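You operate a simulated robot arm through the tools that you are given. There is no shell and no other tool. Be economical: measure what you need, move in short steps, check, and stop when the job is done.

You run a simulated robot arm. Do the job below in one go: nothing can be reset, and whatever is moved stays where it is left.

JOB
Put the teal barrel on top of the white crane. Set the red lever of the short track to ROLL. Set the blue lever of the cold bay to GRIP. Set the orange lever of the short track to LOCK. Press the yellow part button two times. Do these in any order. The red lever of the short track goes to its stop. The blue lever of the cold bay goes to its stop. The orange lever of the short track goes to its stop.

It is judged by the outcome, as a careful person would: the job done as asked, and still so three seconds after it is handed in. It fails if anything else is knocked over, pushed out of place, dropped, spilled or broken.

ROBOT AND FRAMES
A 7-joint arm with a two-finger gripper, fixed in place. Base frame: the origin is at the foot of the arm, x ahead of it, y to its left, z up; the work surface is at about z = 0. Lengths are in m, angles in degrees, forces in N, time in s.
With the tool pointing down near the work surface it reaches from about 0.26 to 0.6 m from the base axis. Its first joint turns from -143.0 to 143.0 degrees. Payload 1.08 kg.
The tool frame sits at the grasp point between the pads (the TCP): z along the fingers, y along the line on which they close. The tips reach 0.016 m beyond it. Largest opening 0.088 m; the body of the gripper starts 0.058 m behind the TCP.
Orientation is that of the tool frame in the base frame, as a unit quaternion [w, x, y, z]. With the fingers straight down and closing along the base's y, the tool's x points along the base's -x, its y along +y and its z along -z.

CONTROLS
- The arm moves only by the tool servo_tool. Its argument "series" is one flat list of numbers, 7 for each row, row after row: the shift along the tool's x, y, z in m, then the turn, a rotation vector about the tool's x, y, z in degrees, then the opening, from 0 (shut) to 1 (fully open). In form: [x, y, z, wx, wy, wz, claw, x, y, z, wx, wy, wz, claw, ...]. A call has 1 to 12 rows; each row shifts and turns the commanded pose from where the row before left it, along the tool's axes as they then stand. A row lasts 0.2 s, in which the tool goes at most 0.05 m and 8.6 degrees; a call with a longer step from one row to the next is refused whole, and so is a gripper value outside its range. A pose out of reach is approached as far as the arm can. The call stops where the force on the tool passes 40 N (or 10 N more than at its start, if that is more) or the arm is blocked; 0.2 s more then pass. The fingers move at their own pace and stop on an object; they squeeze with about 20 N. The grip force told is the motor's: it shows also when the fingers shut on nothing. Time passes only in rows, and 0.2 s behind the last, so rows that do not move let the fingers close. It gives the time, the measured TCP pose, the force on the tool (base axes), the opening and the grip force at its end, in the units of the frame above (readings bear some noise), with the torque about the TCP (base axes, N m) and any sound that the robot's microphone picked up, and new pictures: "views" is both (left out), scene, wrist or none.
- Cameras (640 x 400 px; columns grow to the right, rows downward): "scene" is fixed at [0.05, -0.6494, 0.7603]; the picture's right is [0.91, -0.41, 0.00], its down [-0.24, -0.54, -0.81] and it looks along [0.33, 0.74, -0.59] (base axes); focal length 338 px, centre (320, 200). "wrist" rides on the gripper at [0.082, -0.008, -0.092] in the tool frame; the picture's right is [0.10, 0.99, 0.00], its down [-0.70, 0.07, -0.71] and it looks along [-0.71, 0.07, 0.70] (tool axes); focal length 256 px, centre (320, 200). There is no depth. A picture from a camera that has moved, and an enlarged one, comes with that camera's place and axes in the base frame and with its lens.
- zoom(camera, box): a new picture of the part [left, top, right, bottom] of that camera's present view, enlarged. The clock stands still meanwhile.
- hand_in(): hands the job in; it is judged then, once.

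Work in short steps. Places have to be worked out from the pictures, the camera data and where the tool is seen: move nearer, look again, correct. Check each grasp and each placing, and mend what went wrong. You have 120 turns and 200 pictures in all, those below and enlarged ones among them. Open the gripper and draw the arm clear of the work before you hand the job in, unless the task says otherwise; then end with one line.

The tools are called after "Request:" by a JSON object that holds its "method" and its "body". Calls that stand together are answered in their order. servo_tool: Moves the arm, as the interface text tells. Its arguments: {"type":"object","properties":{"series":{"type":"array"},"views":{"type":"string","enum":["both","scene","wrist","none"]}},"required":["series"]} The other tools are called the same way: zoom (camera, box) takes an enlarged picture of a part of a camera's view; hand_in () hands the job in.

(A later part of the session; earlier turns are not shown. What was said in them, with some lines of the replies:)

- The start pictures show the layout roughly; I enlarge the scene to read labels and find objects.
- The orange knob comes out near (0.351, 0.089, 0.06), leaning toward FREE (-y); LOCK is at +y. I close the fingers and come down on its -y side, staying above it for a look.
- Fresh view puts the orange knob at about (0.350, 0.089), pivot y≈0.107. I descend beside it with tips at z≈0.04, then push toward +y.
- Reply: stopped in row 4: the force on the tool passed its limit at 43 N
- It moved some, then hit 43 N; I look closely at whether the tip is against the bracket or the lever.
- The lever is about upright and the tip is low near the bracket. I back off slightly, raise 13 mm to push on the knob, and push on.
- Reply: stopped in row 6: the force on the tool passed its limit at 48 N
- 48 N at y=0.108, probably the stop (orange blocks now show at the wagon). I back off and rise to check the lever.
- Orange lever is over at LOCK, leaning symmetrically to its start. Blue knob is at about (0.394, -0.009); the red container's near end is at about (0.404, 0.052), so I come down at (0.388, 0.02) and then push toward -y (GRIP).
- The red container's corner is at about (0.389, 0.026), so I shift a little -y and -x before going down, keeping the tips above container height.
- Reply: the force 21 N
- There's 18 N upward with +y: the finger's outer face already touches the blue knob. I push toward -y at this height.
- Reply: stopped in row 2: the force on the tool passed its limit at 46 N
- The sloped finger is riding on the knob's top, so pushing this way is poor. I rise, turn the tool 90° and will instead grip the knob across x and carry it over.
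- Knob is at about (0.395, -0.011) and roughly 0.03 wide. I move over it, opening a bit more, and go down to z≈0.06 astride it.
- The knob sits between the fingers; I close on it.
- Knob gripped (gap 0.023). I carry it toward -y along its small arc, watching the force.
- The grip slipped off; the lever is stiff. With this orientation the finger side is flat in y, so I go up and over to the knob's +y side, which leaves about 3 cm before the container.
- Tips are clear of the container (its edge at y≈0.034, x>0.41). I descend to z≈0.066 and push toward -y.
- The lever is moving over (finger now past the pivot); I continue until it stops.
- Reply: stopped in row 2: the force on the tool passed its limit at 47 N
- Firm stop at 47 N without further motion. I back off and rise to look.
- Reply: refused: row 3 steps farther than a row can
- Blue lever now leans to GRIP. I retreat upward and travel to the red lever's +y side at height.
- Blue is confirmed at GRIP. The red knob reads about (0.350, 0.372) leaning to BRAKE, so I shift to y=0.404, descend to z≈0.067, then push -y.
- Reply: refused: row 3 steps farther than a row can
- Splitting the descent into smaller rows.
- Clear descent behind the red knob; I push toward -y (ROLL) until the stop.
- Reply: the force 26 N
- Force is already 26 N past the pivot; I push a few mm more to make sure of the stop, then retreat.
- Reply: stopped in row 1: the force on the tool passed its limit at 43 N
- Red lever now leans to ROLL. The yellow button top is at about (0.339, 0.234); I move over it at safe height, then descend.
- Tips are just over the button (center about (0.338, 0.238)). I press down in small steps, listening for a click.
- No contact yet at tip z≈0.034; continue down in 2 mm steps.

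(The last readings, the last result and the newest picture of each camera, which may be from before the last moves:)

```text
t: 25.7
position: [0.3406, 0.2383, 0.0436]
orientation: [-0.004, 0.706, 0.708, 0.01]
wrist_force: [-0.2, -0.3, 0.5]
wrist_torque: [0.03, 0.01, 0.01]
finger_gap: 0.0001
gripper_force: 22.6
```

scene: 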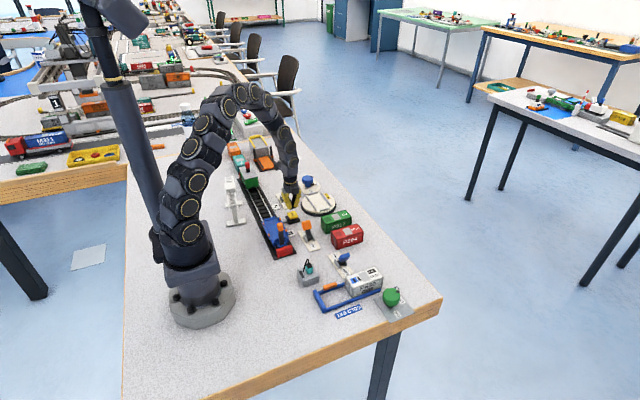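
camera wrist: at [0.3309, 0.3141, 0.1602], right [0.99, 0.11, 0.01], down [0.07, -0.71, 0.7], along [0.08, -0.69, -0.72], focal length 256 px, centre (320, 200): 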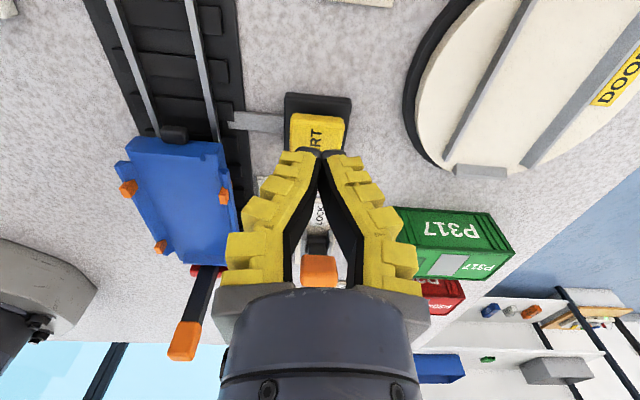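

Request:
{"method": "servo_tool", "body": {"series": [0, 0, 0.002, 0, 0, 0, 0, 0, 0, 0.002, 0, 0, 0, 0, 0, 0, 0.001, 0, 0, 0, 0], "views": "wrist"}}

```text
t: 26.5
position: [0.3388, 0.2403, 0.0398]
orientation: [-0.003, 0.705, 0.709, 0.008]
wrist_force: [-0.2, 0.3, 0.7]
wrist_torque: [-0.01, -0.03, 0.01]
finger_gap: 0.0
gripper_force: 22.2
heard: click
camera wrist: at [0.3307, 0.3191, 0.1311], right [0.99, 0.11, 0.01], down [0.07, -0.71, 0.7], along [0.08, -0.69, -0.72], focal length 256 px, centre (320, 200)
```

wrist: 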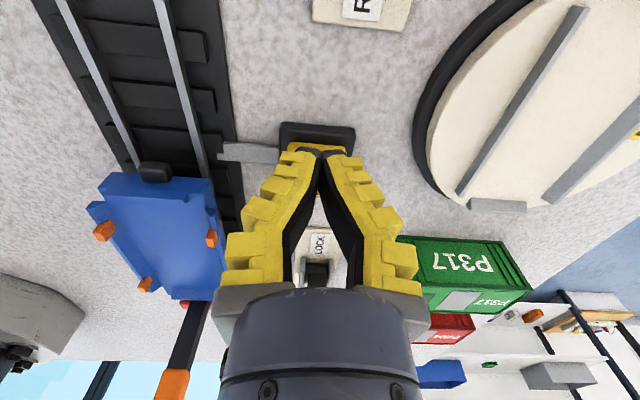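

A click: one press. I lift well clear to let it reset, pause, and look for any release sound.

Request:
{"method": "servo_tool", "body": {"series": [0, 0, -0.008, 0, 0, 0, 0, 0, 0, -0.01, 0, 0, 0, 0, 0, 0, 0, 0, 0, 0, 0], "views": "none"}}

Request:
{"method": "servo_tool", "body": {"series": [0, 0, 0.008, 0, 0, 0, 0, 0, 0, 0.006, 0, 0, 0, 0, 0, 0, 0.002, 0, 0, 0, 0, 0, 0, 0.002, 0, 0, 0, 0], "views": "none"}}

```text
t: 27.3
position: [0.34, 0.2394, 0.0567]
orientation: [-0.003, 0.706, 0.708, 0.009]
wrist_force: [-0.7, -0.2, 0.5]
wrist_torque: [0.01, 0.01, 0.0]
finger_gap: 0.0
gripper_force: 21.9
```

```text
t: 28.3
position: [0.3399, 0.2385, 0.0394]
orientation: [-0.003, 0.706, 0.708, 0.01]
wrist_force: [-0.2, -0.7, 0.7]
wrist_torque: [-0.02, 0.02, 0.02]
finger_gap: 0.0
gripper_force: 21.8
heard: click
```

Second click heard. I lift high and move back so the wrist camera can see the crane.

Request:
{"method": "servo_tool", "body": {"series": [0, 0, -0.04, 0, 0, 0, 0, 0, 0, -0.05, 0, 0, 0, 0, 0, 0, -0.05, 0, 0, 0, 0, 0, 0, -0.05, 0, 0, 0, 0, 0, 0, -0.05, 0, 0, 0, 0, 0.04, -0.02, -0.02, 0, 0, 0, 0, 0.04, -0.025, 0, 0, 0, 0, 0, 0.04, -0.025, 0, 0, 0, 0, 0, 0.04, -0.02, 0, 0, 0, 0, 0, 0.03, 0, 0, 0, 0, 0, 0]}}

Request:
{"method": "zoom", "body": {"camera": "scene", "box": [200, 150, 300, 240]}}

```text
t: 30.5
position: [0.2468, 0.4246, 0.3011]
orientation: [-0.005, 0.706, 0.708, 0.01]
wrist_force: [0.5, 0.5, 0.1]
wrist_torque: [0.0, 0.0, -0.02]
finger_gap: 0.0001
gripper_force: 21.8
camera wrist: at [0.2377, 0.5035, 0.3928], right [0.99, 0.11, 0.01], down [0.07, -0.72, 0.7], along [0.08, -0.69, -0.72], focal length 256 px, centre (320, 200)
```

scene: 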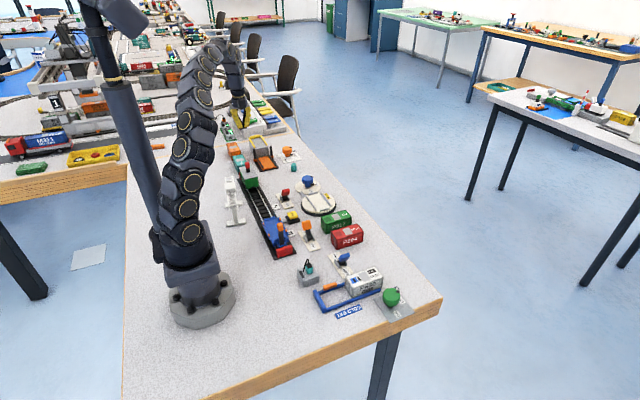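
wrist: 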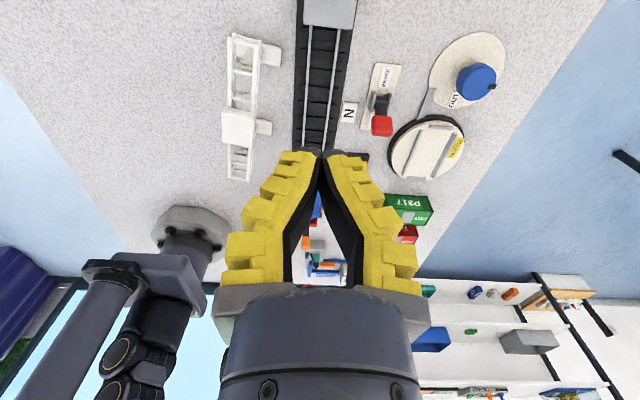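

```text
4.44 times, centred on (250, 195) of scene
camera zoom: at [0.05, -0.6494, 0.7603], right [0.91, -0.41, 0.0], down [-0.24, -0.54, -0.81], along [0.33, 0.74, -0.59], focal length 1504 px, centre (631, 222)
```

zoom: 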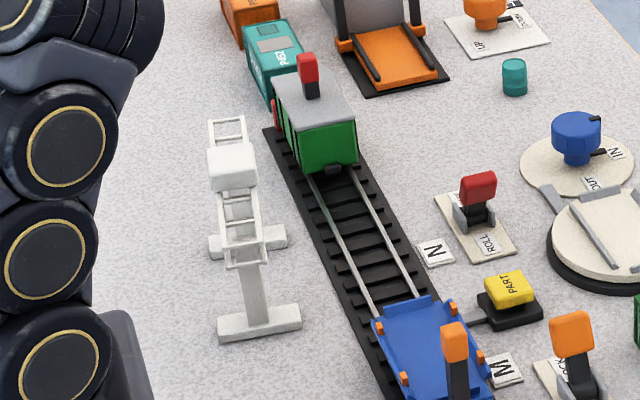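

The crane is a lattice beam on legs with a white block on top. Enlarging it in the wrist view.

Request:
{"method": "zoom", "body": {"camera": "wrist", "box": [190, 20, 310, 195]}}

Request:
{"method": "zoom", "body": {"camera": "scene", "box": [215, 165, 275, 235]}}

```text
2.29 times, centred on (250, 108) of wrist
camera zoom: at [0.2377, 0.5035, 0.3928], right [0.99, 0.11, 0.01], down [0.07, -0.72, 0.7], along [0.08, -0.69, -0.72], focal length 585 px, centre (480, 411)
```

zoom: 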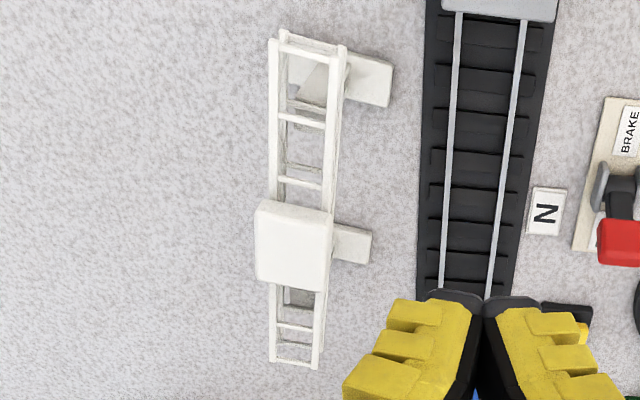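

```text
5.71 times, centred on (245, 200) of scene
camera zoom: at [0.05, -0.6494, 0.7603], right [0.91, -0.41, 0.0], down [-0.24, -0.54, -0.81], along [0.33, 0.74, -0.59], focal length 1934 px, centre (749, 200)
```

zoom: 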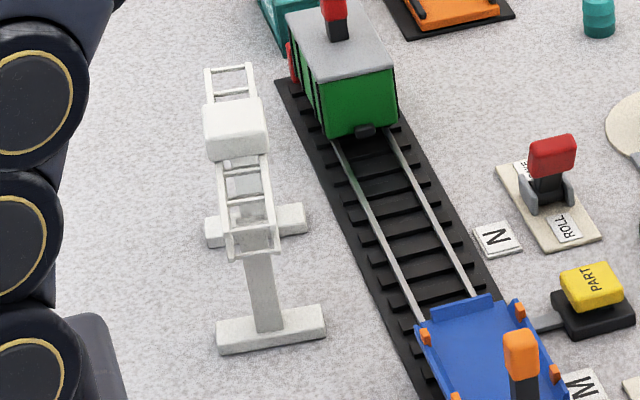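

The crane's block top triangulates to about (0.162, 0.350, 0.122), flat, ~35 mm. The barrel at ~(0.46, 0.545) is at radius 0.715, so I need an outward tilt: first yaw 40° then tilt ~43° in place.

Request:
{"method": "servo_tool", "body": {"series": [0, 0, 0, 0, 0, 8, 0.2, 0, 0, 0, 0, 0, 8, 0.4, 0, 0, 0, 0, 0, 8, 0.55, 0, 0, 0, 0, 0, 8, 0.55, 0, 0, 0, 0, 0, 8, 0.55, 0, 0, 0, 0, 8.5, 0, 0.55, 0, 0, 0, 0, 8.5, 0, 0.55, 0, 0, 0, 0, 8.5, 0, 0.55, 0, 0, 0, 0, 8.5, 0, 0.55, 0, 0, 0, 0, 8.5, 0, 0.55]}}

```text
t: 32.7
position: [0.2479, 0.425, 0.3002]
orientation: [-0.203, 0.777, 0.508, 0.312]
wrist_force: [-0.8, -0.2, 0.3]
wrist_torque: [0.03, -0.04, -0.01]
finger_gap: 0.0529
gripper_force: 3.1
out of reach, approached as far as the arm can: row 4, 5
camera wrist: at [0.2383, 0.4232, 0.4227], right [0.94, -0.33, 0.07], down [-0.34, -0.94, 0.03], along [0.06, -0.05, -1.0], focal length 256 px, centre (320, 200)
```

scene: 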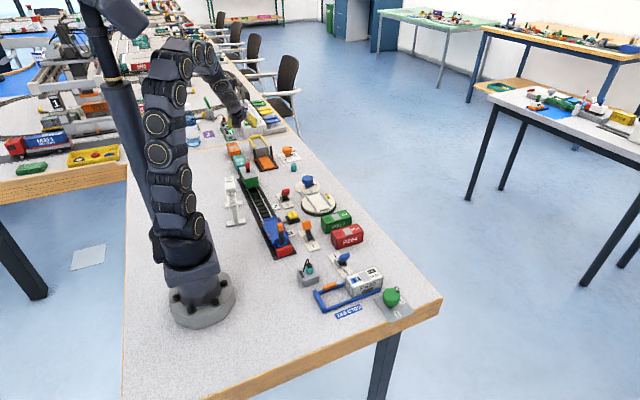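
wrist: 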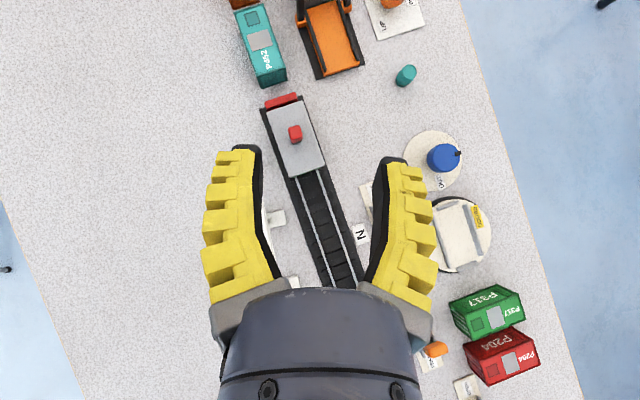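

Yaw is limited but heading 66° with 44° tilt is fine. The barrel reads (0.460, 0.545) from here; I move to a pre-grasp near (0.44, 0.50, 0.13) with the same orientation.

Request:
{"method": "servo_tool", "body": {"series": [-0.002, 0.0243, 0.0373, 0, 0, 0, 0.55, -0.002, 0.0243, 0.0373, 0, 0, 0, 0.55, -0.002, 0.0243, 0.0373, 0, 0, 0, 0.55, -0.002, 0.0243, 0.0373, 0, 0, 0, 0.55, -0.002, 0.0243, 0.0373, 0, 0, 0, 0.55, -0.002, 0.0243, 0.0373, 0, 0, 0, 0.55]}}

```text
t: 34.1
position: [0.4399, 0.4986, 0.1312]
orientation: [-0.204, 0.778, 0.506, 0.312]
wrist_force: [0.7, -0.2, -0.9]
wrist_torque: [-0.05, 0.01, 0.05]
finger_gap: 0.053
gripper_force: 3.3
camera wrist: at [0.431, 0.4974, 0.2519], right [0.94, -0.33, 0.07], down [-0.34, -0.94, 0.03], along [0.06, -0.05, -1.0], focal length 256 px, centre (320, 200)
```

scene: 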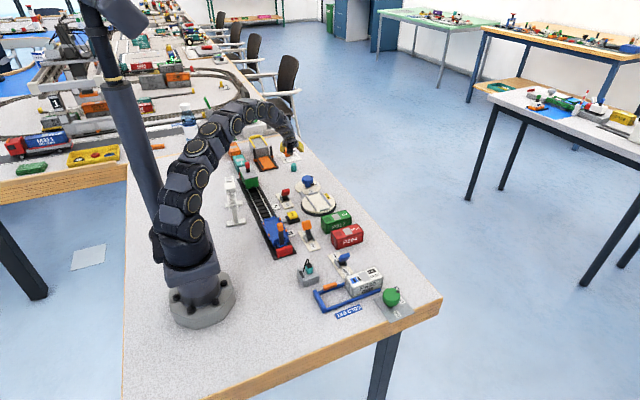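
wrist: 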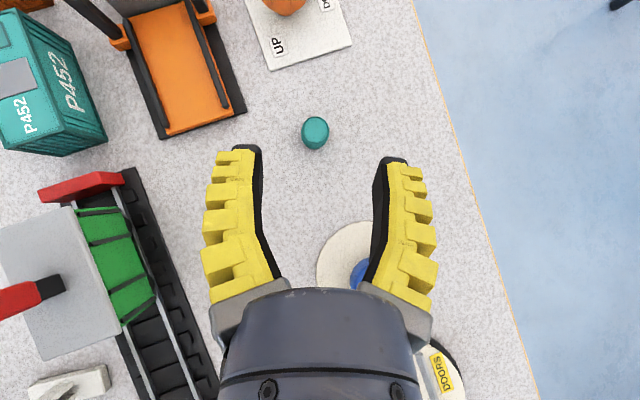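

Barrel confirmed at (0.461, 0.543), 24 mm across. I drop onto the approach line and advance along the tool axis most of the way.

Request:
{"method": "servo_tool", "body": {"series": [-0.0371, 0.0015, 0, 0, 0, 0, 0.55, 0, 0, 0.03, 0, 0, 0, 0.55, 0, 0, 0.03, 0, 0, 0, 0.55, 0, 0, 0.025, 0, 0, 0, 0.55]}}

Request:
{"method": "zoom", "body": {"camera": "scene", "box": [250, 130, 330, 190]}}

```text
t: 35.1
position: [0.4546, 0.527, 0.0435]
orientation: [-0.203, 0.778, 0.507, 0.312]
wrist_force: [-0.6, -0.4, 0.1]
wrist_torque: [0.02, 0.01, 0.01]
finger_gap: 0.0526
gripper_force: 3.4
camera wrist: at [0.4458, 0.5254, 0.1651], right [0.94, -0.33, 0.07], down [-0.34, -0.94, 0.03], along [0.06, -0.05, -1.0], focal length 256 px, centre (320, 200)
```

scene: 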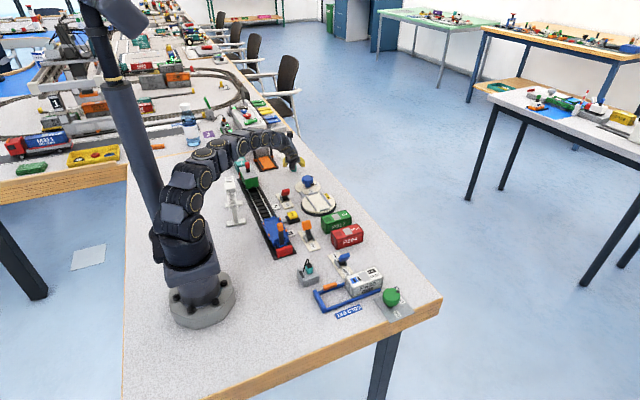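
wrist: 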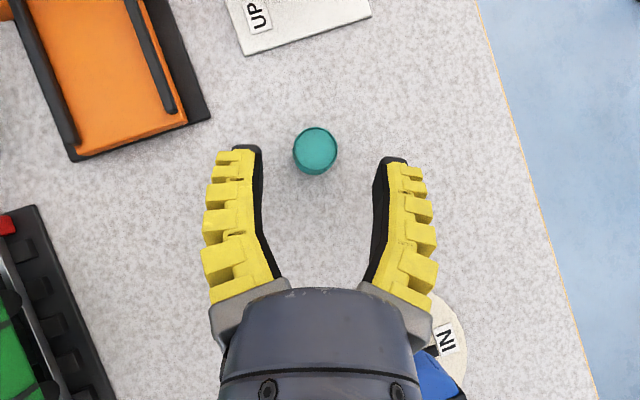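

```text
6.67 times, centred on (290, 160) of scene
camera zoom: at [0.05, -0.6494, 0.7603], right [0.91, -0.41, 0.0], down [-0.24, -0.54, -0.81], along [0.33, 0.74, -0.59], focal length 2256 px, centre (520, 467)
```

zoom: 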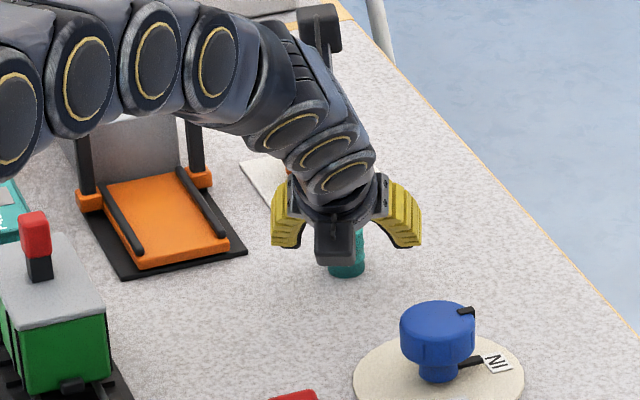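

Aligned. I advance the last 23 mm and close.

Request:
{"method": "servo_tool", "body": {"series": [0, -0.001, 0.012, 0, 0, 0, 0.55, 0, -0.0008, 0.011, 0, 0, 0, 0.55, 0, 0, 0, 0, 0, 0, 0.4, 0, 0, 0, 0, 0, 0, 0.25, 0, 0, 0, 0, 0, 0, 0.1, 0, 0, 0, 0, 0, 0, 0.1]}}

Request:
{"method": "zoom", "body": {"camera": "scene", "box": [250, 130, 330, 190]}}

```text
t: 36.5
position: [0.4589, 0.5424, 0.0296]
orientation: [-0.203, 0.778, 0.506, 0.312]
wrist_force: [-1.3, -0.8, 5.9]
wrist_torque: [0.0, -0.03, 0.02]
finger_gap: 0.0138
gripper_force: 20.1
camera wrist: at [0.4499, 0.5412, 0.1504], right [0.94, -0.33, 0.07], down [-0.34, -0.94, 0.03], along [0.06, -0.05, -1.0], focal length 256 px, centre (320, 200)
```

scene: 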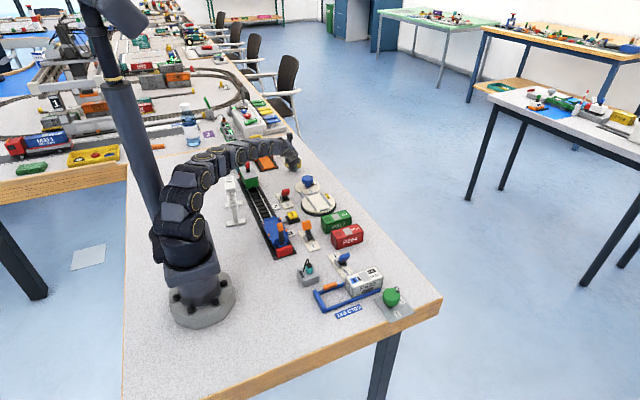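
wrist: 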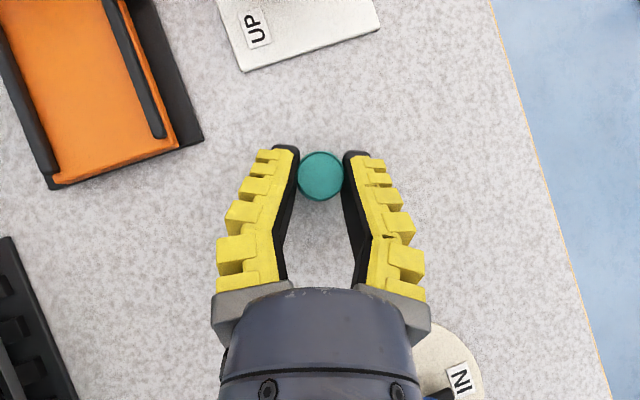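

```text
6.67 times, centred on (290, 160) of scene
camera zoom: at [0.05, -0.6494, 0.7603], right [0.91, -0.41, 0.0], down [-0.24, -0.54, -0.81], along [0.33, 0.74, -0.59], focal length 2256 px, centre (520, 467)
```

zoom: 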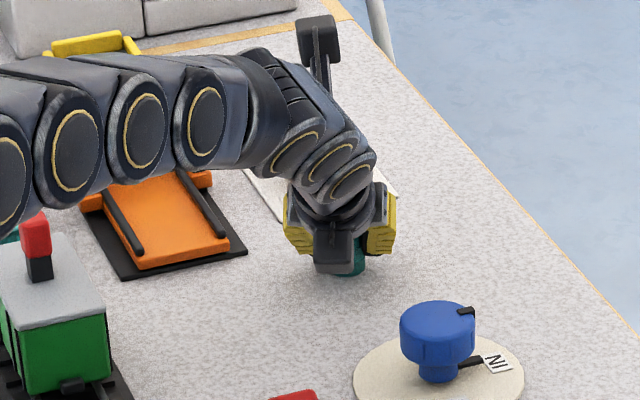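

Fingers have stopped on the barrel with 20 N. I lift straight up 3 cm to check the hold.

Request:
{"method": "servo_tool", "body": {"series": [0, 0, 0, 0, 0, 0, 0.0, 0.007, 0, -0.0072, 0, 0, 0, 0, 0.0138, 0, -0.0145, 0, 0, 0, 0]}}

Request:
{"method": "zoom", "body": {"camera": "wrist", "box": [240, 100, 400, 240]}}

Request:
{"method": "zoom", "body": {"camera": "scene", "box": [260, 130, 320, 180]}}

```text
t: 37.3
position: [0.4577, 0.5434, 0.0576]
orientation: [-0.202, 0.778, 0.506, 0.311]
wrist_force: [-1.0, -0.7, 0.5]
wrist_torque: [0.0, 0.03, -0.03]
finger_gap: 0.0122
gripper_force: 20.0
camera wrist: at [0.4492, 0.5419, 0.1792], right [0.94, -0.33, 0.07], down [-0.34, -0.94, 0.03], along [0.06, -0.05, -1.0], focal length 256 px, centre (320, 200)
```

scene: 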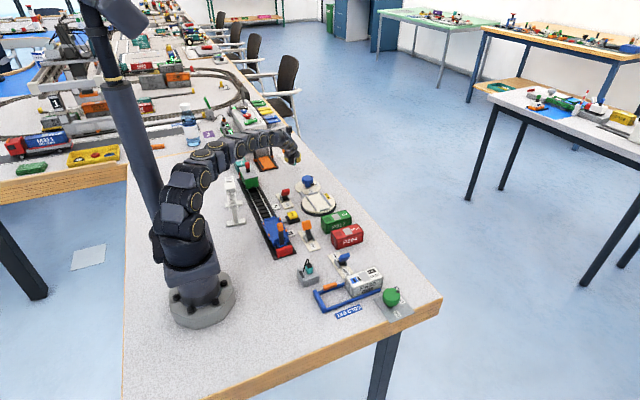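
wrist: 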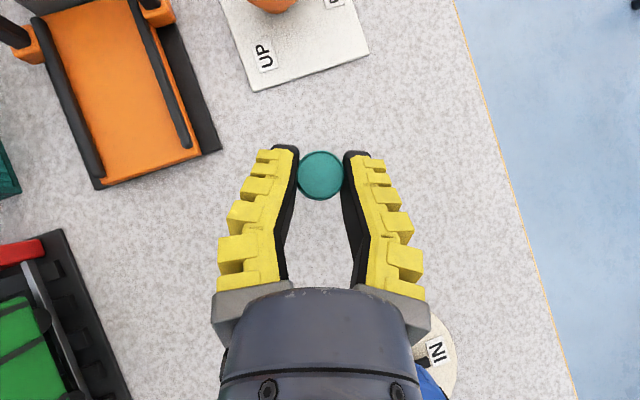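

```text
2.86 times, centred on (320, 170) of wrist
camera zoom: at [0.4492, 0.5419, 0.1792], right [0.94, -0.33, 0.07], down [-0.34, -0.94, 0.03], along [0.06, -0.05, -1.0], focal length 731 px, centre (320, 286)
```

zoom: 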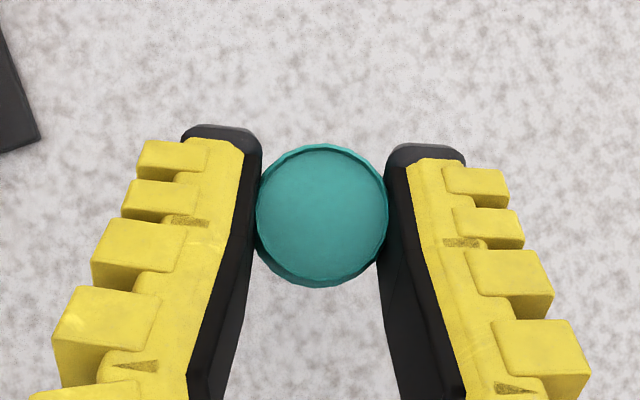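

```text
8.00 times, centred on (290, 155) of scene
camera zoom: at [0.05, -0.6494, 0.7603], right [0.91, -0.41, 0.0], down [-0.24, -0.54, -0.81], along [0.33, 0.74, -0.59], focal length 2707 px, centre (560, 560)
```

zoom: 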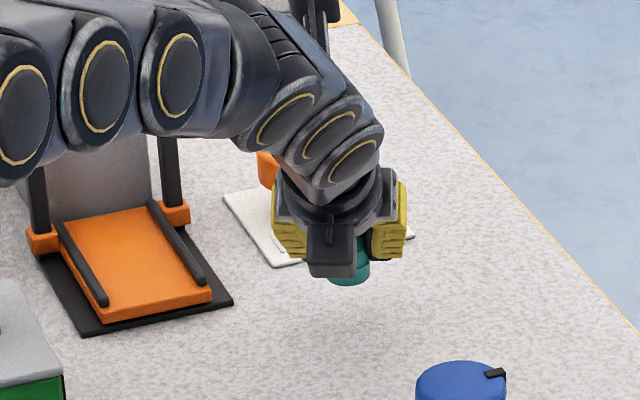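

Barrel is held upright and off the table. I raise it to z≈0.28 and carry it most of the way to the crane.

Request:
{"method": "servo_tool", "body": {"series": [0.0304, 0, -0.0318, 0, 0, 0, 0, 0.0304, 0, -0.0318, 0, 0, 0, 0, 0.0304, 0, -0.0318, 0, 0, 0, 0, 0.0304, 0, -0.0318, 0, 0, 0, 0, 0.0304, 0, -0.0318, 0, 0, 0, 0, -0.0268, -0.0241, -0.02565, 0, 0, 0, 0, -0.0268, -0.0241, -0.02565, 0, 0, 0, 0, -0.0268, -0.0241, -0.02565, 0, 0, 0, 0, -0.0268, -0.0241, -0.02565, 0, 0, 0, 0, -0.0268, -0.0241, -0.02565, 0, 0, 0, 0, -0.0268, -0.0241, -0.02565, 0, 0, 0, 0]}}

```text
t: 39.7
position: [0.2369, 0.3948, 0.2761]
orientation: [-0.203, 0.777, 0.507, 0.312]
wrist_force: [0.0, 0.1, 0.3]
wrist_torque: [-0.03, 0.0, -0.02]
finger_gap: 0.0119
gripper_force: 20.5
camera wrist: at [0.228, 0.3925, 0.3979], right [0.94, -0.33, 0.07], down [-0.34, -0.94, 0.03], along [0.06, -0.05, -1.0], focal length 256 px, centre (320, 200)
```

scene: 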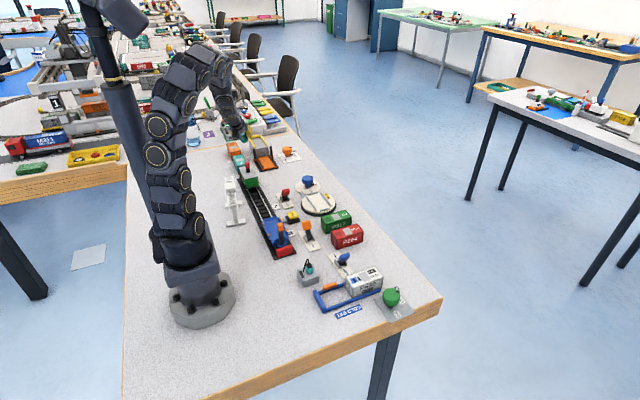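
wrist: 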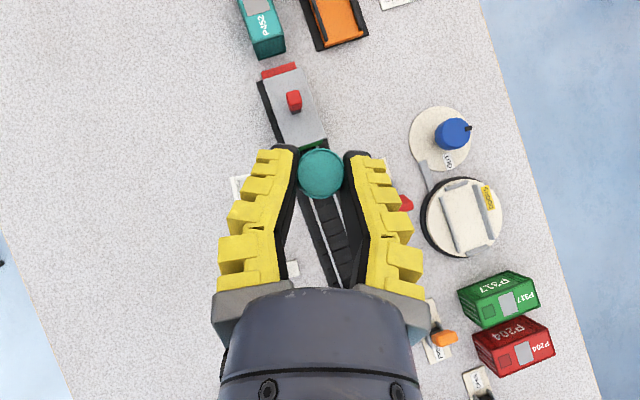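

Barrel still held. Continue to above the crane block, (0.1605, 0.3485), at the same height.

Request:
{"method": "servo_tool", "body": {"series": [-0.0177, -0.0171, -0.0169, 0, 0, 0, 0, -0.0176, -0.0171, -0.0169, 0, 0, 0, 0, -0.0176, -0.0172, -0.0169, 0, 0, 0, 0]}}

Request:
{"method": "zoom", "body": {"camera": "scene", "box": [190, 100, 290, 230]}}

Request:
{"method": "zoom", "body": {"camera": "wrist", "box": [220, 80, 420, 280]}}

```text
t: 40.5
position: [0.1774, 0.3595, 0.2771]
orientation: [-0.203, 0.778, 0.507, 0.311]
wrist_force: [0.2, -0.5, 0.1]
wrist_torque: [0.01, 0.03, -0.01]
finger_gap: 0.0118
gripper_force: 20.0
out of reach, approached as far as the arm can: row 3
camera wrist: at [0.1681, 0.3585, 0.3982], right [0.94, -0.33, 0.07], down [-0.33, -0.94, 0.03], along [0.06, -0.05, -1.0], focal length 256 px, centre (320, 200)
```

scene: 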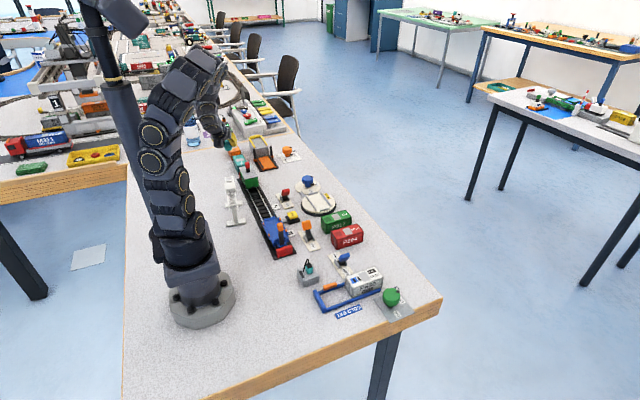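
wrist: 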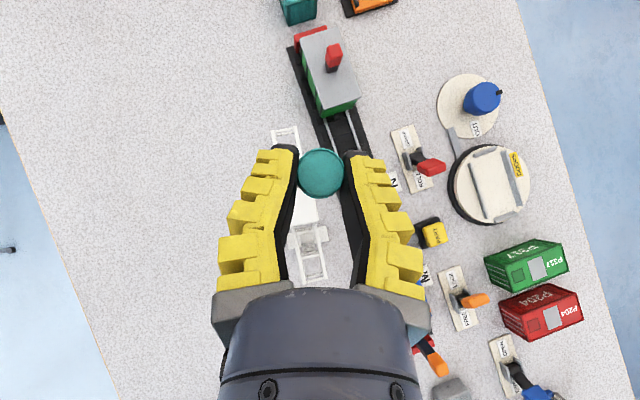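

```text
3.08 times, centred on (240, 165) of scene
camera zoom: at [0.05, -0.6494, 0.7603], right [0.91, -0.41, 0.0], down [-0.24, -0.54, -0.81], along [0.33, 0.74, -0.59], focal length 1041 px, centre (566, 308)
```

zoom: 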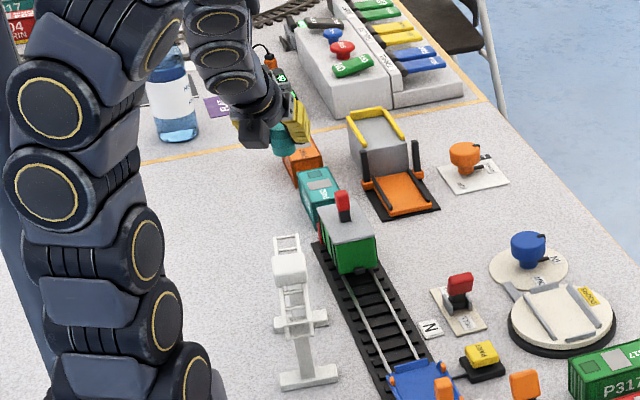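

```text
2.00 times, centred on (320, 180) of wrist
camera zoom: at [0.1681, 0.3585, 0.3982], right [0.94, -0.33, 0.07], down [-0.33, -0.94, 0.03], along [0.06, -0.05, -1.0], focal length 512 px, centre (320, 240)
```

zoom: 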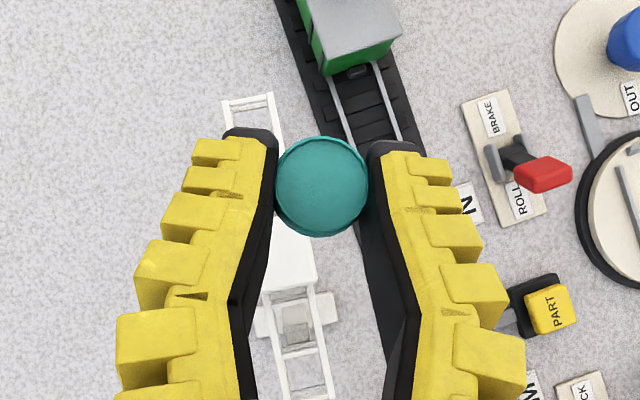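

Here the tilted pose is too close to the base to reach. I swing the heading about the vertical (keeping the barrel upright) so the wrist comes from the +x side.

Request:
{"method": "servo_tool", "body": {"series": [0, 0, 0, 5.8, 0, -6.07, 0, 0, 0, 0, 5.8, 0, -6.07, 0, 0, 0, 0, 5.8, 0, -6.07, 0, 0, 0, 0, 5.8, 0, -6.07, 0, 0, 0, 0, 5.8, 0, -6.07, 0, 0, 0, 0, 5.8, 0, -6.07, 0]}}

```text
t: 41.9
position: [0.1763, 0.3612, 0.2794]
orientation: [-0.317, 0.487, 0.79, 0.195]
wrist_force: [0.9, -0.2, -0.2]
wrist_torque: [0.01, 0.0, -0.02]
finger_gap: 0.0118
gripper_force: 20.8
camera wrist: at [0.1713, 0.3533, 0.4002], right [0.85, 0.51, 0.07], down [0.51, -0.86, 0.03], along [0.07, 0.01, -1.0], focal length 256 px, centre (320, 200)
```

scene: 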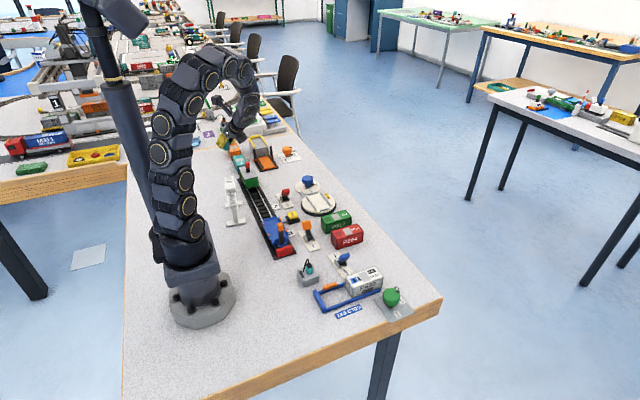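
wrist: 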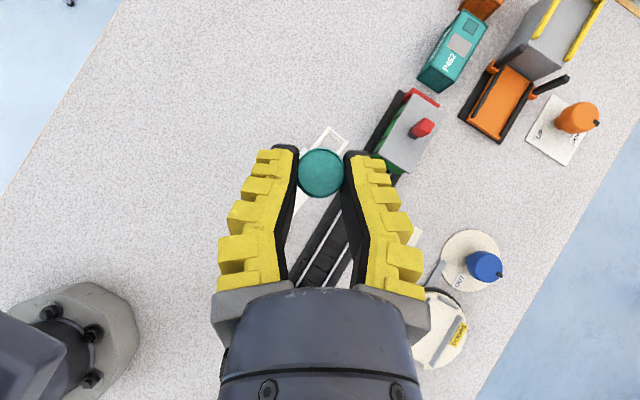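

Reachable now (heading 117°). I move over the crane block and lower to z≈0.20, then look at alignment.

Request:
{"method": "servo_tool", "body": {"series": [-0.0058, -0.0178, -0.0056, 0, 0, 0, 0, -0.0273, 0, 0.0286, 0, 0, 0, 0, -0.0273, 0, 0.0286, 0, 0, 0, 0]}}

Request:
{"method": "zoom", "body": {"camera": "scene", "box": [200, 140, 280, 230]}}

Request:
{"method": "zoom", "body": {"camera": "wrist", "box": [220, 80, 420, 280]}}

```text
t: 42.7
position: [0.1667, 0.3443, 0.1994]
orientation: [-0.316, 0.488, 0.79, 0.195]
wrist_force: [-0.2, 0.3, -0.4]
wrist_torque: [0.0, -0.01, -0.01]
finger_gap: 0.0117
gripper_force: 20.6
camera wrist: at [0.1618, 0.3374, 0.3201], right [0.86, 0.51, 0.07], down [0.51, -0.86, 0.03], along [0.08, 0.01, -1.0], focal length 256 px, centre (320, 200)
```

scene: 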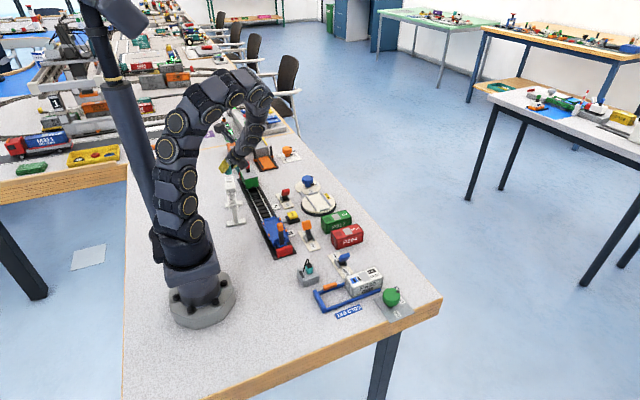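
wrist: 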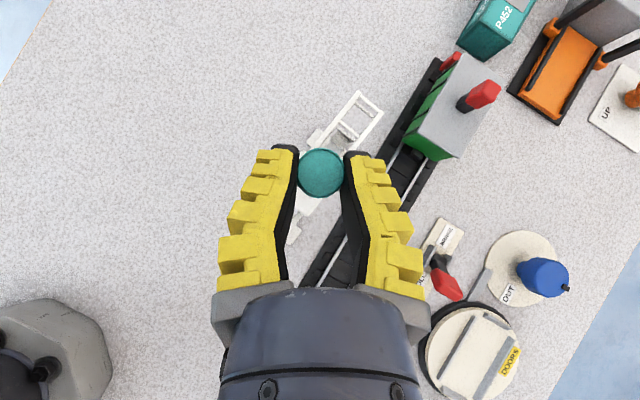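

```text
4.44 times, centred on (240, 185) of scene
camera zoom: at [0.05, -0.6494, 0.7603], right [0.91, -0.41, 0.0], down [-0.24, -0.54, -0.81], along [0.33, 0.74, -0.59], focal length 1504 px, centre (676, 267)
```

zoom: 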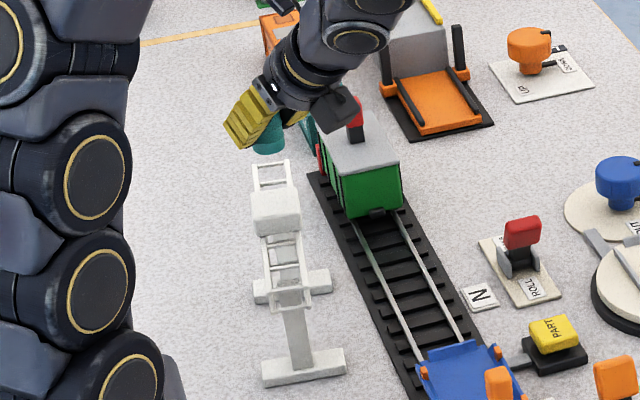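

```text
2.00 times, centred on (320, 180) of wrist
camera zoom: at [0.1618, 0.3374, 0.3201], right [0.86, 0.51, 0.07], down [0.51, -0.86, 0.03], along [0.08, 0.01, -1.0], focal length 512 px, centre (320, 240)
```

zoom: 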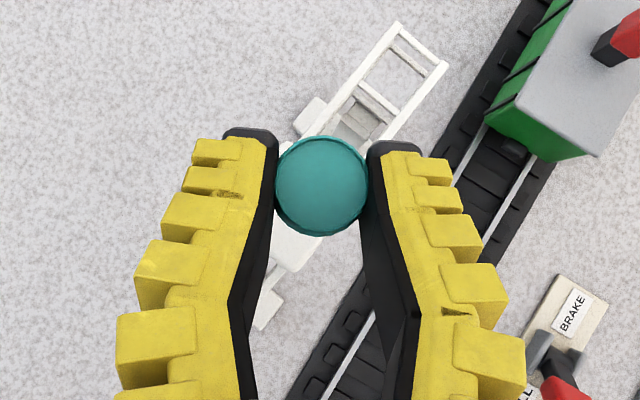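

Alignment is within a few mm. I trim by (-2.5, +1.5) mm and lower to just above the block.

Request:
{"method": "servo_tool", "body": {"series": [0.0018, -0.0015, 0.0017, 0, 0, 0, 0, -0.0135, 0, 0.0141, 0, 0, 0, 0, -0.0117, 0, 0.0123, 0, 0, 0, 0]}}

Request:
{"method": "zoom", "body": {"camera": "scene", "box": [215, 150, 275, 210]}}

Request:
{"method": "zoom", "body": {"camera": "wrist", "box": [220, 80, 420, 280]}}

```text
t: 43.5
position: [0.1617, 0.3474, 0.162]
orientation: [-0.317, 0.487, 0.79, 0.194]
wrist_force: [0.4, 0.1, -0.3]
wrist_torque: [-0.02, -0.02, -0.03]
finger_gap: 0.0118
gripper_force: 20.3
camera wrist: at [0.1578, 0.3398, 0.2845], right [0.86, 0.51, 0.07], down [0.51, -0.86, 0.03], along [0.08, 0.01, -1.0], focal length 256 px, centre (320, 200)
```

scene: 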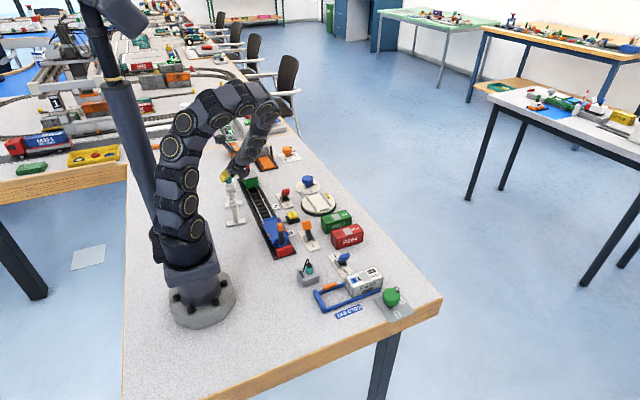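
wrist: 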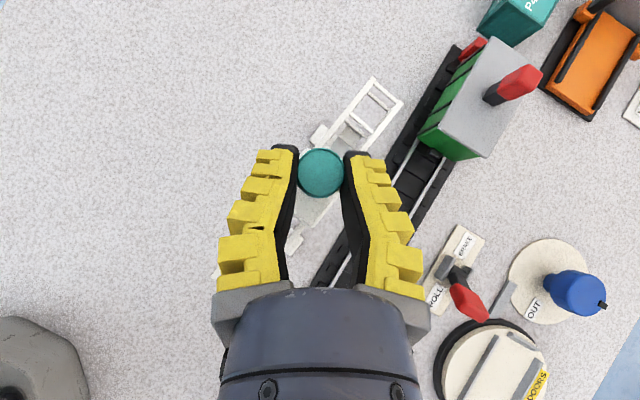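

```text
6.67 times, centred on (245, 180) of scene
camera zoom: at [0.05, -0.6494, 0.7603], right [0.91, -0.41, 0.0], down [-0.24, -0.54, -0.81], along [0.33, 0.74, -0.59], focal length 2256 px, centre (820, 333)
```

zoom: 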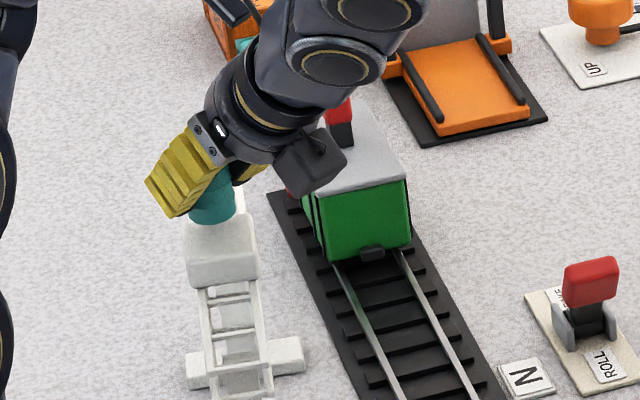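

```text
2.00 times, centred on (320, 180) of wrist
camera zoom: at [0.1578, 0.3398, 0.2845], right [0.86, 0.51, 0.07], down [0.51, -0.86, 0.03], along [0.08, 0.01, -1.0], focal length 512 px, centre (320, 240)
```

zoom: 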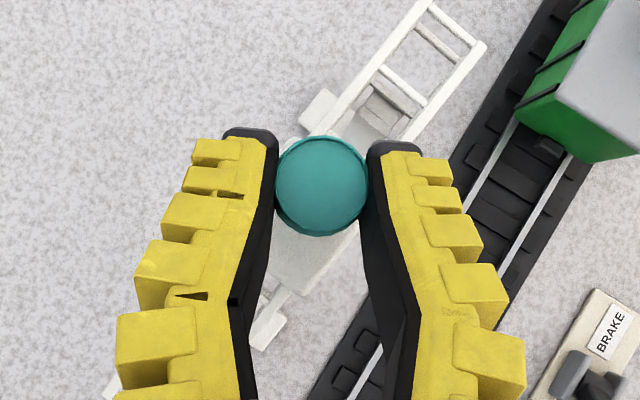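

The block spans y≈0.331–0.372, x centre≈0.163; I trim (+3, -2) mm and lower 8 mm slowly.

Request:
{"method": "servo_tool", "body": {"series": [-0.0023, 0.0018, -0.0021, 0, 0, 0, 0, -0.0014, 0, 0.00145, 0, 0, 0, 0, -0.0014, 0, 0.00145, 0, 0, 0, 0, -0.0014, 0, 0.00145, 0, 0, 0, 0, -0.0014, 0, 0.00145, 0, 0, 0, 0]}}

Request:
{"method": "zoom", "body": {"camera": "scene", "box": [215, 150, 275, 210]}}

```text
t: 44.7
position: [0.164, 0.3457, 0.1545]
orientation: [-0.317, 0.487, 0.79, 0.195]
wrist_force: [0.5, -0.1, 2.3]
wrist_torque: [-0.01, -0.03, -0.03]
finger_gap: 0.0121
gripper_force: 19.1
camera wrist: at [0.1601, 0.3378, 0.2756], right [0.86, 0.51, 0.07], down [0.51, -0.86, 0.03], along [0.07, 0.01, -1.0], focal length 256 px, centre (320, 200)
```

scene: 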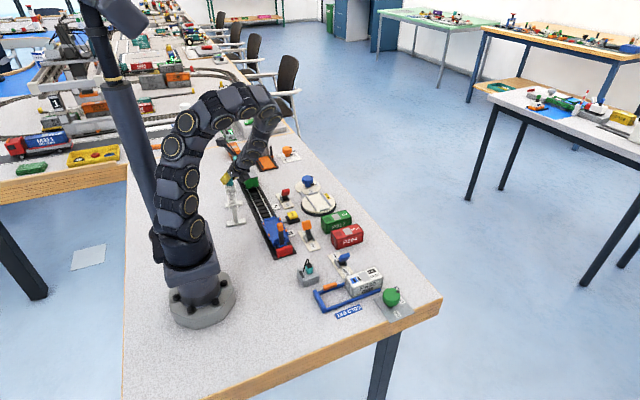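
wrist: 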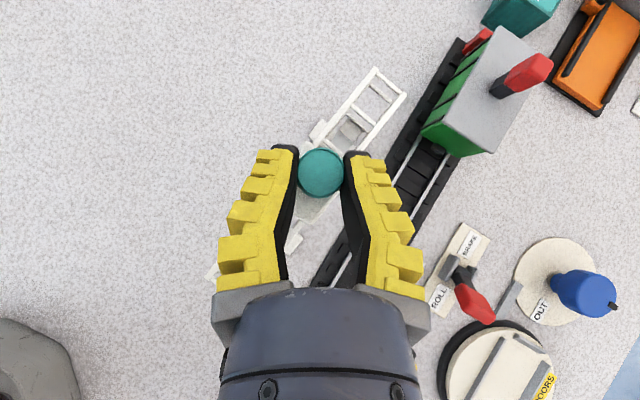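

```text
6.67 times, centred on (245, 180) of scene
camera zoom: at [0.05, -0.6494, 0.7603], right [0.91, -0.41, 0.0], down [-0.24, -0.54, -0.81], along [0.33, 0.74, -0.59], focal length 2256 px, centre (820, 333)
```

zoom: 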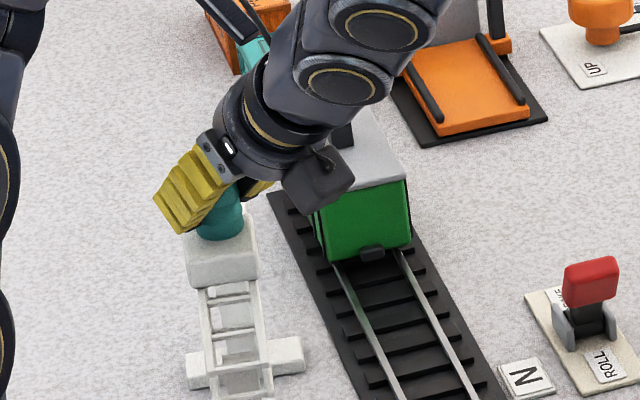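

2.3 N upward: contact is just beginning, and the barrel looks centred on the block. One or two more mm to seat it.

Request:
{"method": "servo_tool", "body": {"series": [-0.0007, 0, 0.00072, 0, 0, 0, 0, -0.0007, 0, 0.00072, 0, 0, 0, 0], "views": "none"}}

```text
t: 45.3
position: [0.1648, 0.3478, 0.1533]
orientation: [-0.317, 0.488, 0.789, 0.196]
wrist_force: [0.0, -2.8, 13.2]
wrist_torque: [0.01, 0.04, 0.04]
finger_gap: 0.0146
gripper_force: 19.9
```

13 N: seated. I ease up slightly and open the fingers gradually.

Request:
{"method": "servo_tool", "body": {"series": [0.0005, 0, -0.0005, 0, 0, 0, 0, 0, 0, 0, 0, 0, 0, 0.2, 0, 0, 0, 0, 0, 0, 0.3, 0, 0, 0, 0, 0, 0, 0.4, 0, 0, 0, 0, 0, 0, 0.5, 0, 0, 0, 0, 0, 0, 0.5]}}

Request:
{"method": "zoom", "body": {"camera": "scene", "box": [215, 150, 275, 210]}}

Request:
{"method": "zoom", "body": {"camera": "wrist", "box": [220, 80, 420, 280]}}

```text
t: 46.7
position: [0.1644, 0.3465, 0.1539]
orientation: [-0.318, 0.488, 0.789, 0.196]
wrist_force: [-0.3, 0.4, 0.7]
wrist_torque: [-0.02, -0.01, 0.0]
finger_gap: 0.0485
gripper_force: 3.0
camera wrist: at [0.1599, 0.3383, 0.2752], right [0.86, 0.51, 0.07], down [0.51, -0.86, 0.03], along [0.08, 0.01, -1.0], focal length 256 px, centre (320, 200)
```

scene: 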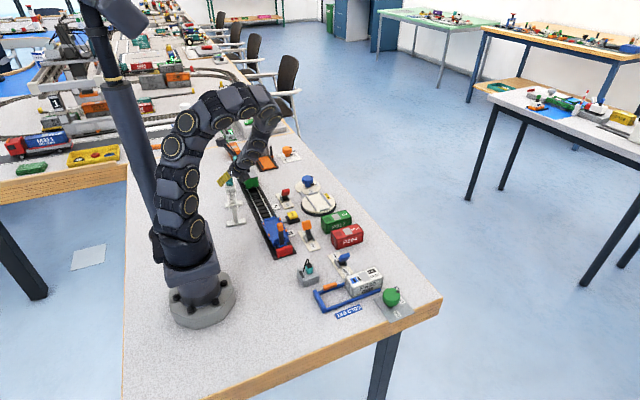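
wrist: 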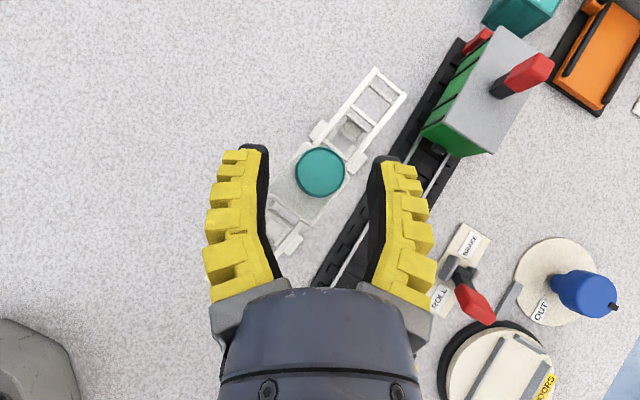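

```text
6.67 times, centred on (245, 180) of scene
camera zoom: at [0.05, -0.6494, 0.7603], right [0.91, -0.41, 0.0], down [-0.24, -0.54, -0.81], along [0.33, 0.74, -0.59], focal length 2256 px, centre (820, 333)
```

zoom: 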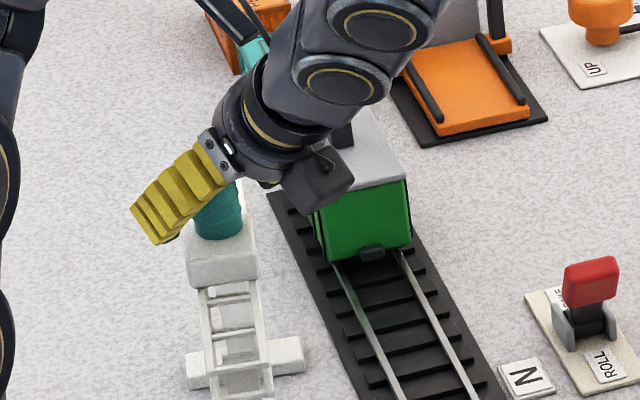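

```text
2.00 times, centred on (320, 180) of wrist
camera zoom: at [0.1599, 0.3383, 0.2752], right [0.86, 0.51, 0.07], down [0.51, -0.86, 0.03], along [0.08, 0.01, -1.0], focal length 512 px, centre (320, 240)
```

zoom: 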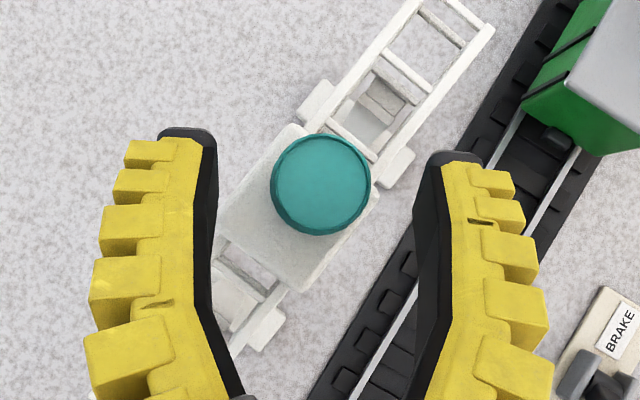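

Barrel stands free on the block, centred. I retreat straight up with the fingers open.

Request:
{"method": "servo_tool", "body": {"series": [0.0104, 0, -0.0108, 0, 0, 0, 0.55, 0.0207, 0, -0.0217, 0, 0, 0, 0.55, 0.0276, 0, -0.0289, 0, 0, 0, 0.55, 0.0276, 0, -0.0289, 0, 0, 0, 0.55]}}

Request:
{"method": "zoom", "body": {"camera": "scene", "box": [215, 150, 275, 210]}}

```text
t: 47.7
position: [0.1662, 0.3455, 0.2774]
orientation: [-0.317, 0.488, 0.789, 0.195]
wrist_force: [-0.2, -0.7, -0.4]
wrist_torque: [0.02, 0.01, 0.03]
finger_gap: 0.0531
gripper_force: 3.2
camera wrist: at [0.1604, 0.3383, 0.3994], right [0.86, 0.51, 0.07], down [0.51, -0.86, 0.03], along [0.07, 0.01, -1.0], focal length 256 px, centre (320, 200)
```

scene: 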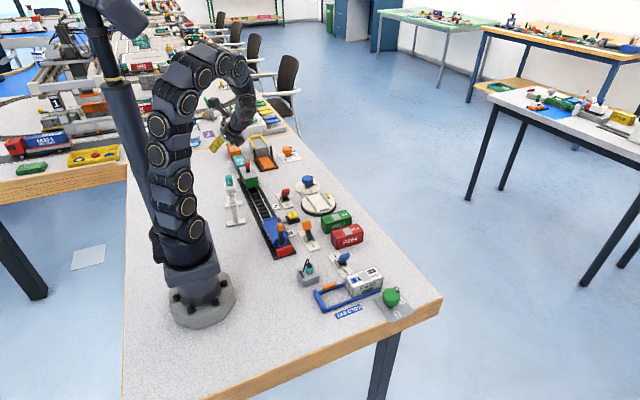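
wrist: 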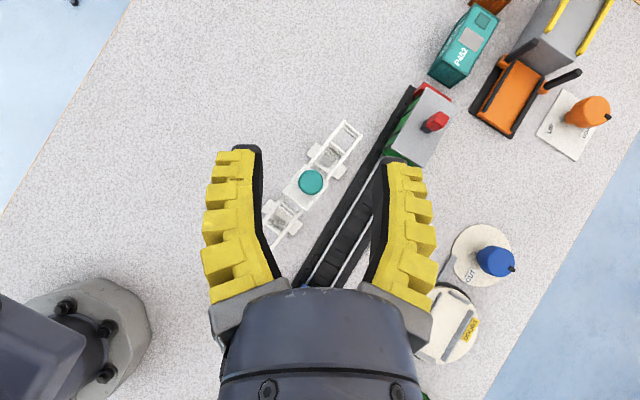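

```text
6.67 times, centred on (245, 180) of scene
camera zoom: at [0.05, -0.6494, 0.7603], right [0.91, -0.41, 0.0], down [-0.24, -0.54, -0.81], along [0.33, 0.74, -0.59], focal length 2256 px, centre (820, 333)
```

zoom: 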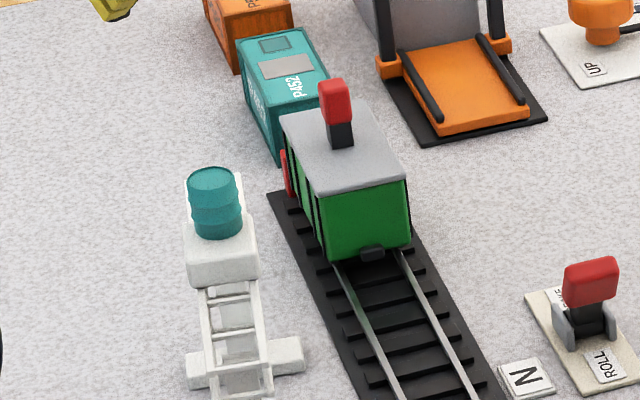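

The barrel stands upright on the crane. A last check of the levers before handing in.

Request:
{"method": "zoom", "body": {"camera": "scene", "box": [250, 175, 400, 295]}}

```text
3.33 times, centred on (325, 235) of scene
camera zoom: at [0.05, -0.6494, 0.7603], right [0.91, -0.41, 0.0], down [-0.24, -0.54, -0.81], along [0.33, 0.74, -0.59], focal length 1128 px, centre (303, 83)
```

zoom: 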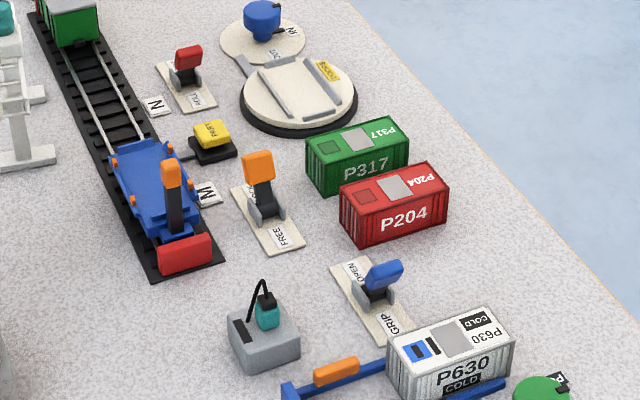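

All three levers sit at their asked stops, the button clicked twice, the barrel is on the crane, and the gripper is open and clear. Handing in.

Request:
{"method": "hand_in", "body": {}}

```text
The job is handed in.
```

I did all five steps and handed the job in: the teal barrel is upright on the white crane, the red lever is at ROLL, the orange at LOCK and the blue at GRIP (each pushed to its stop), and the yellow PART button clicked twice.
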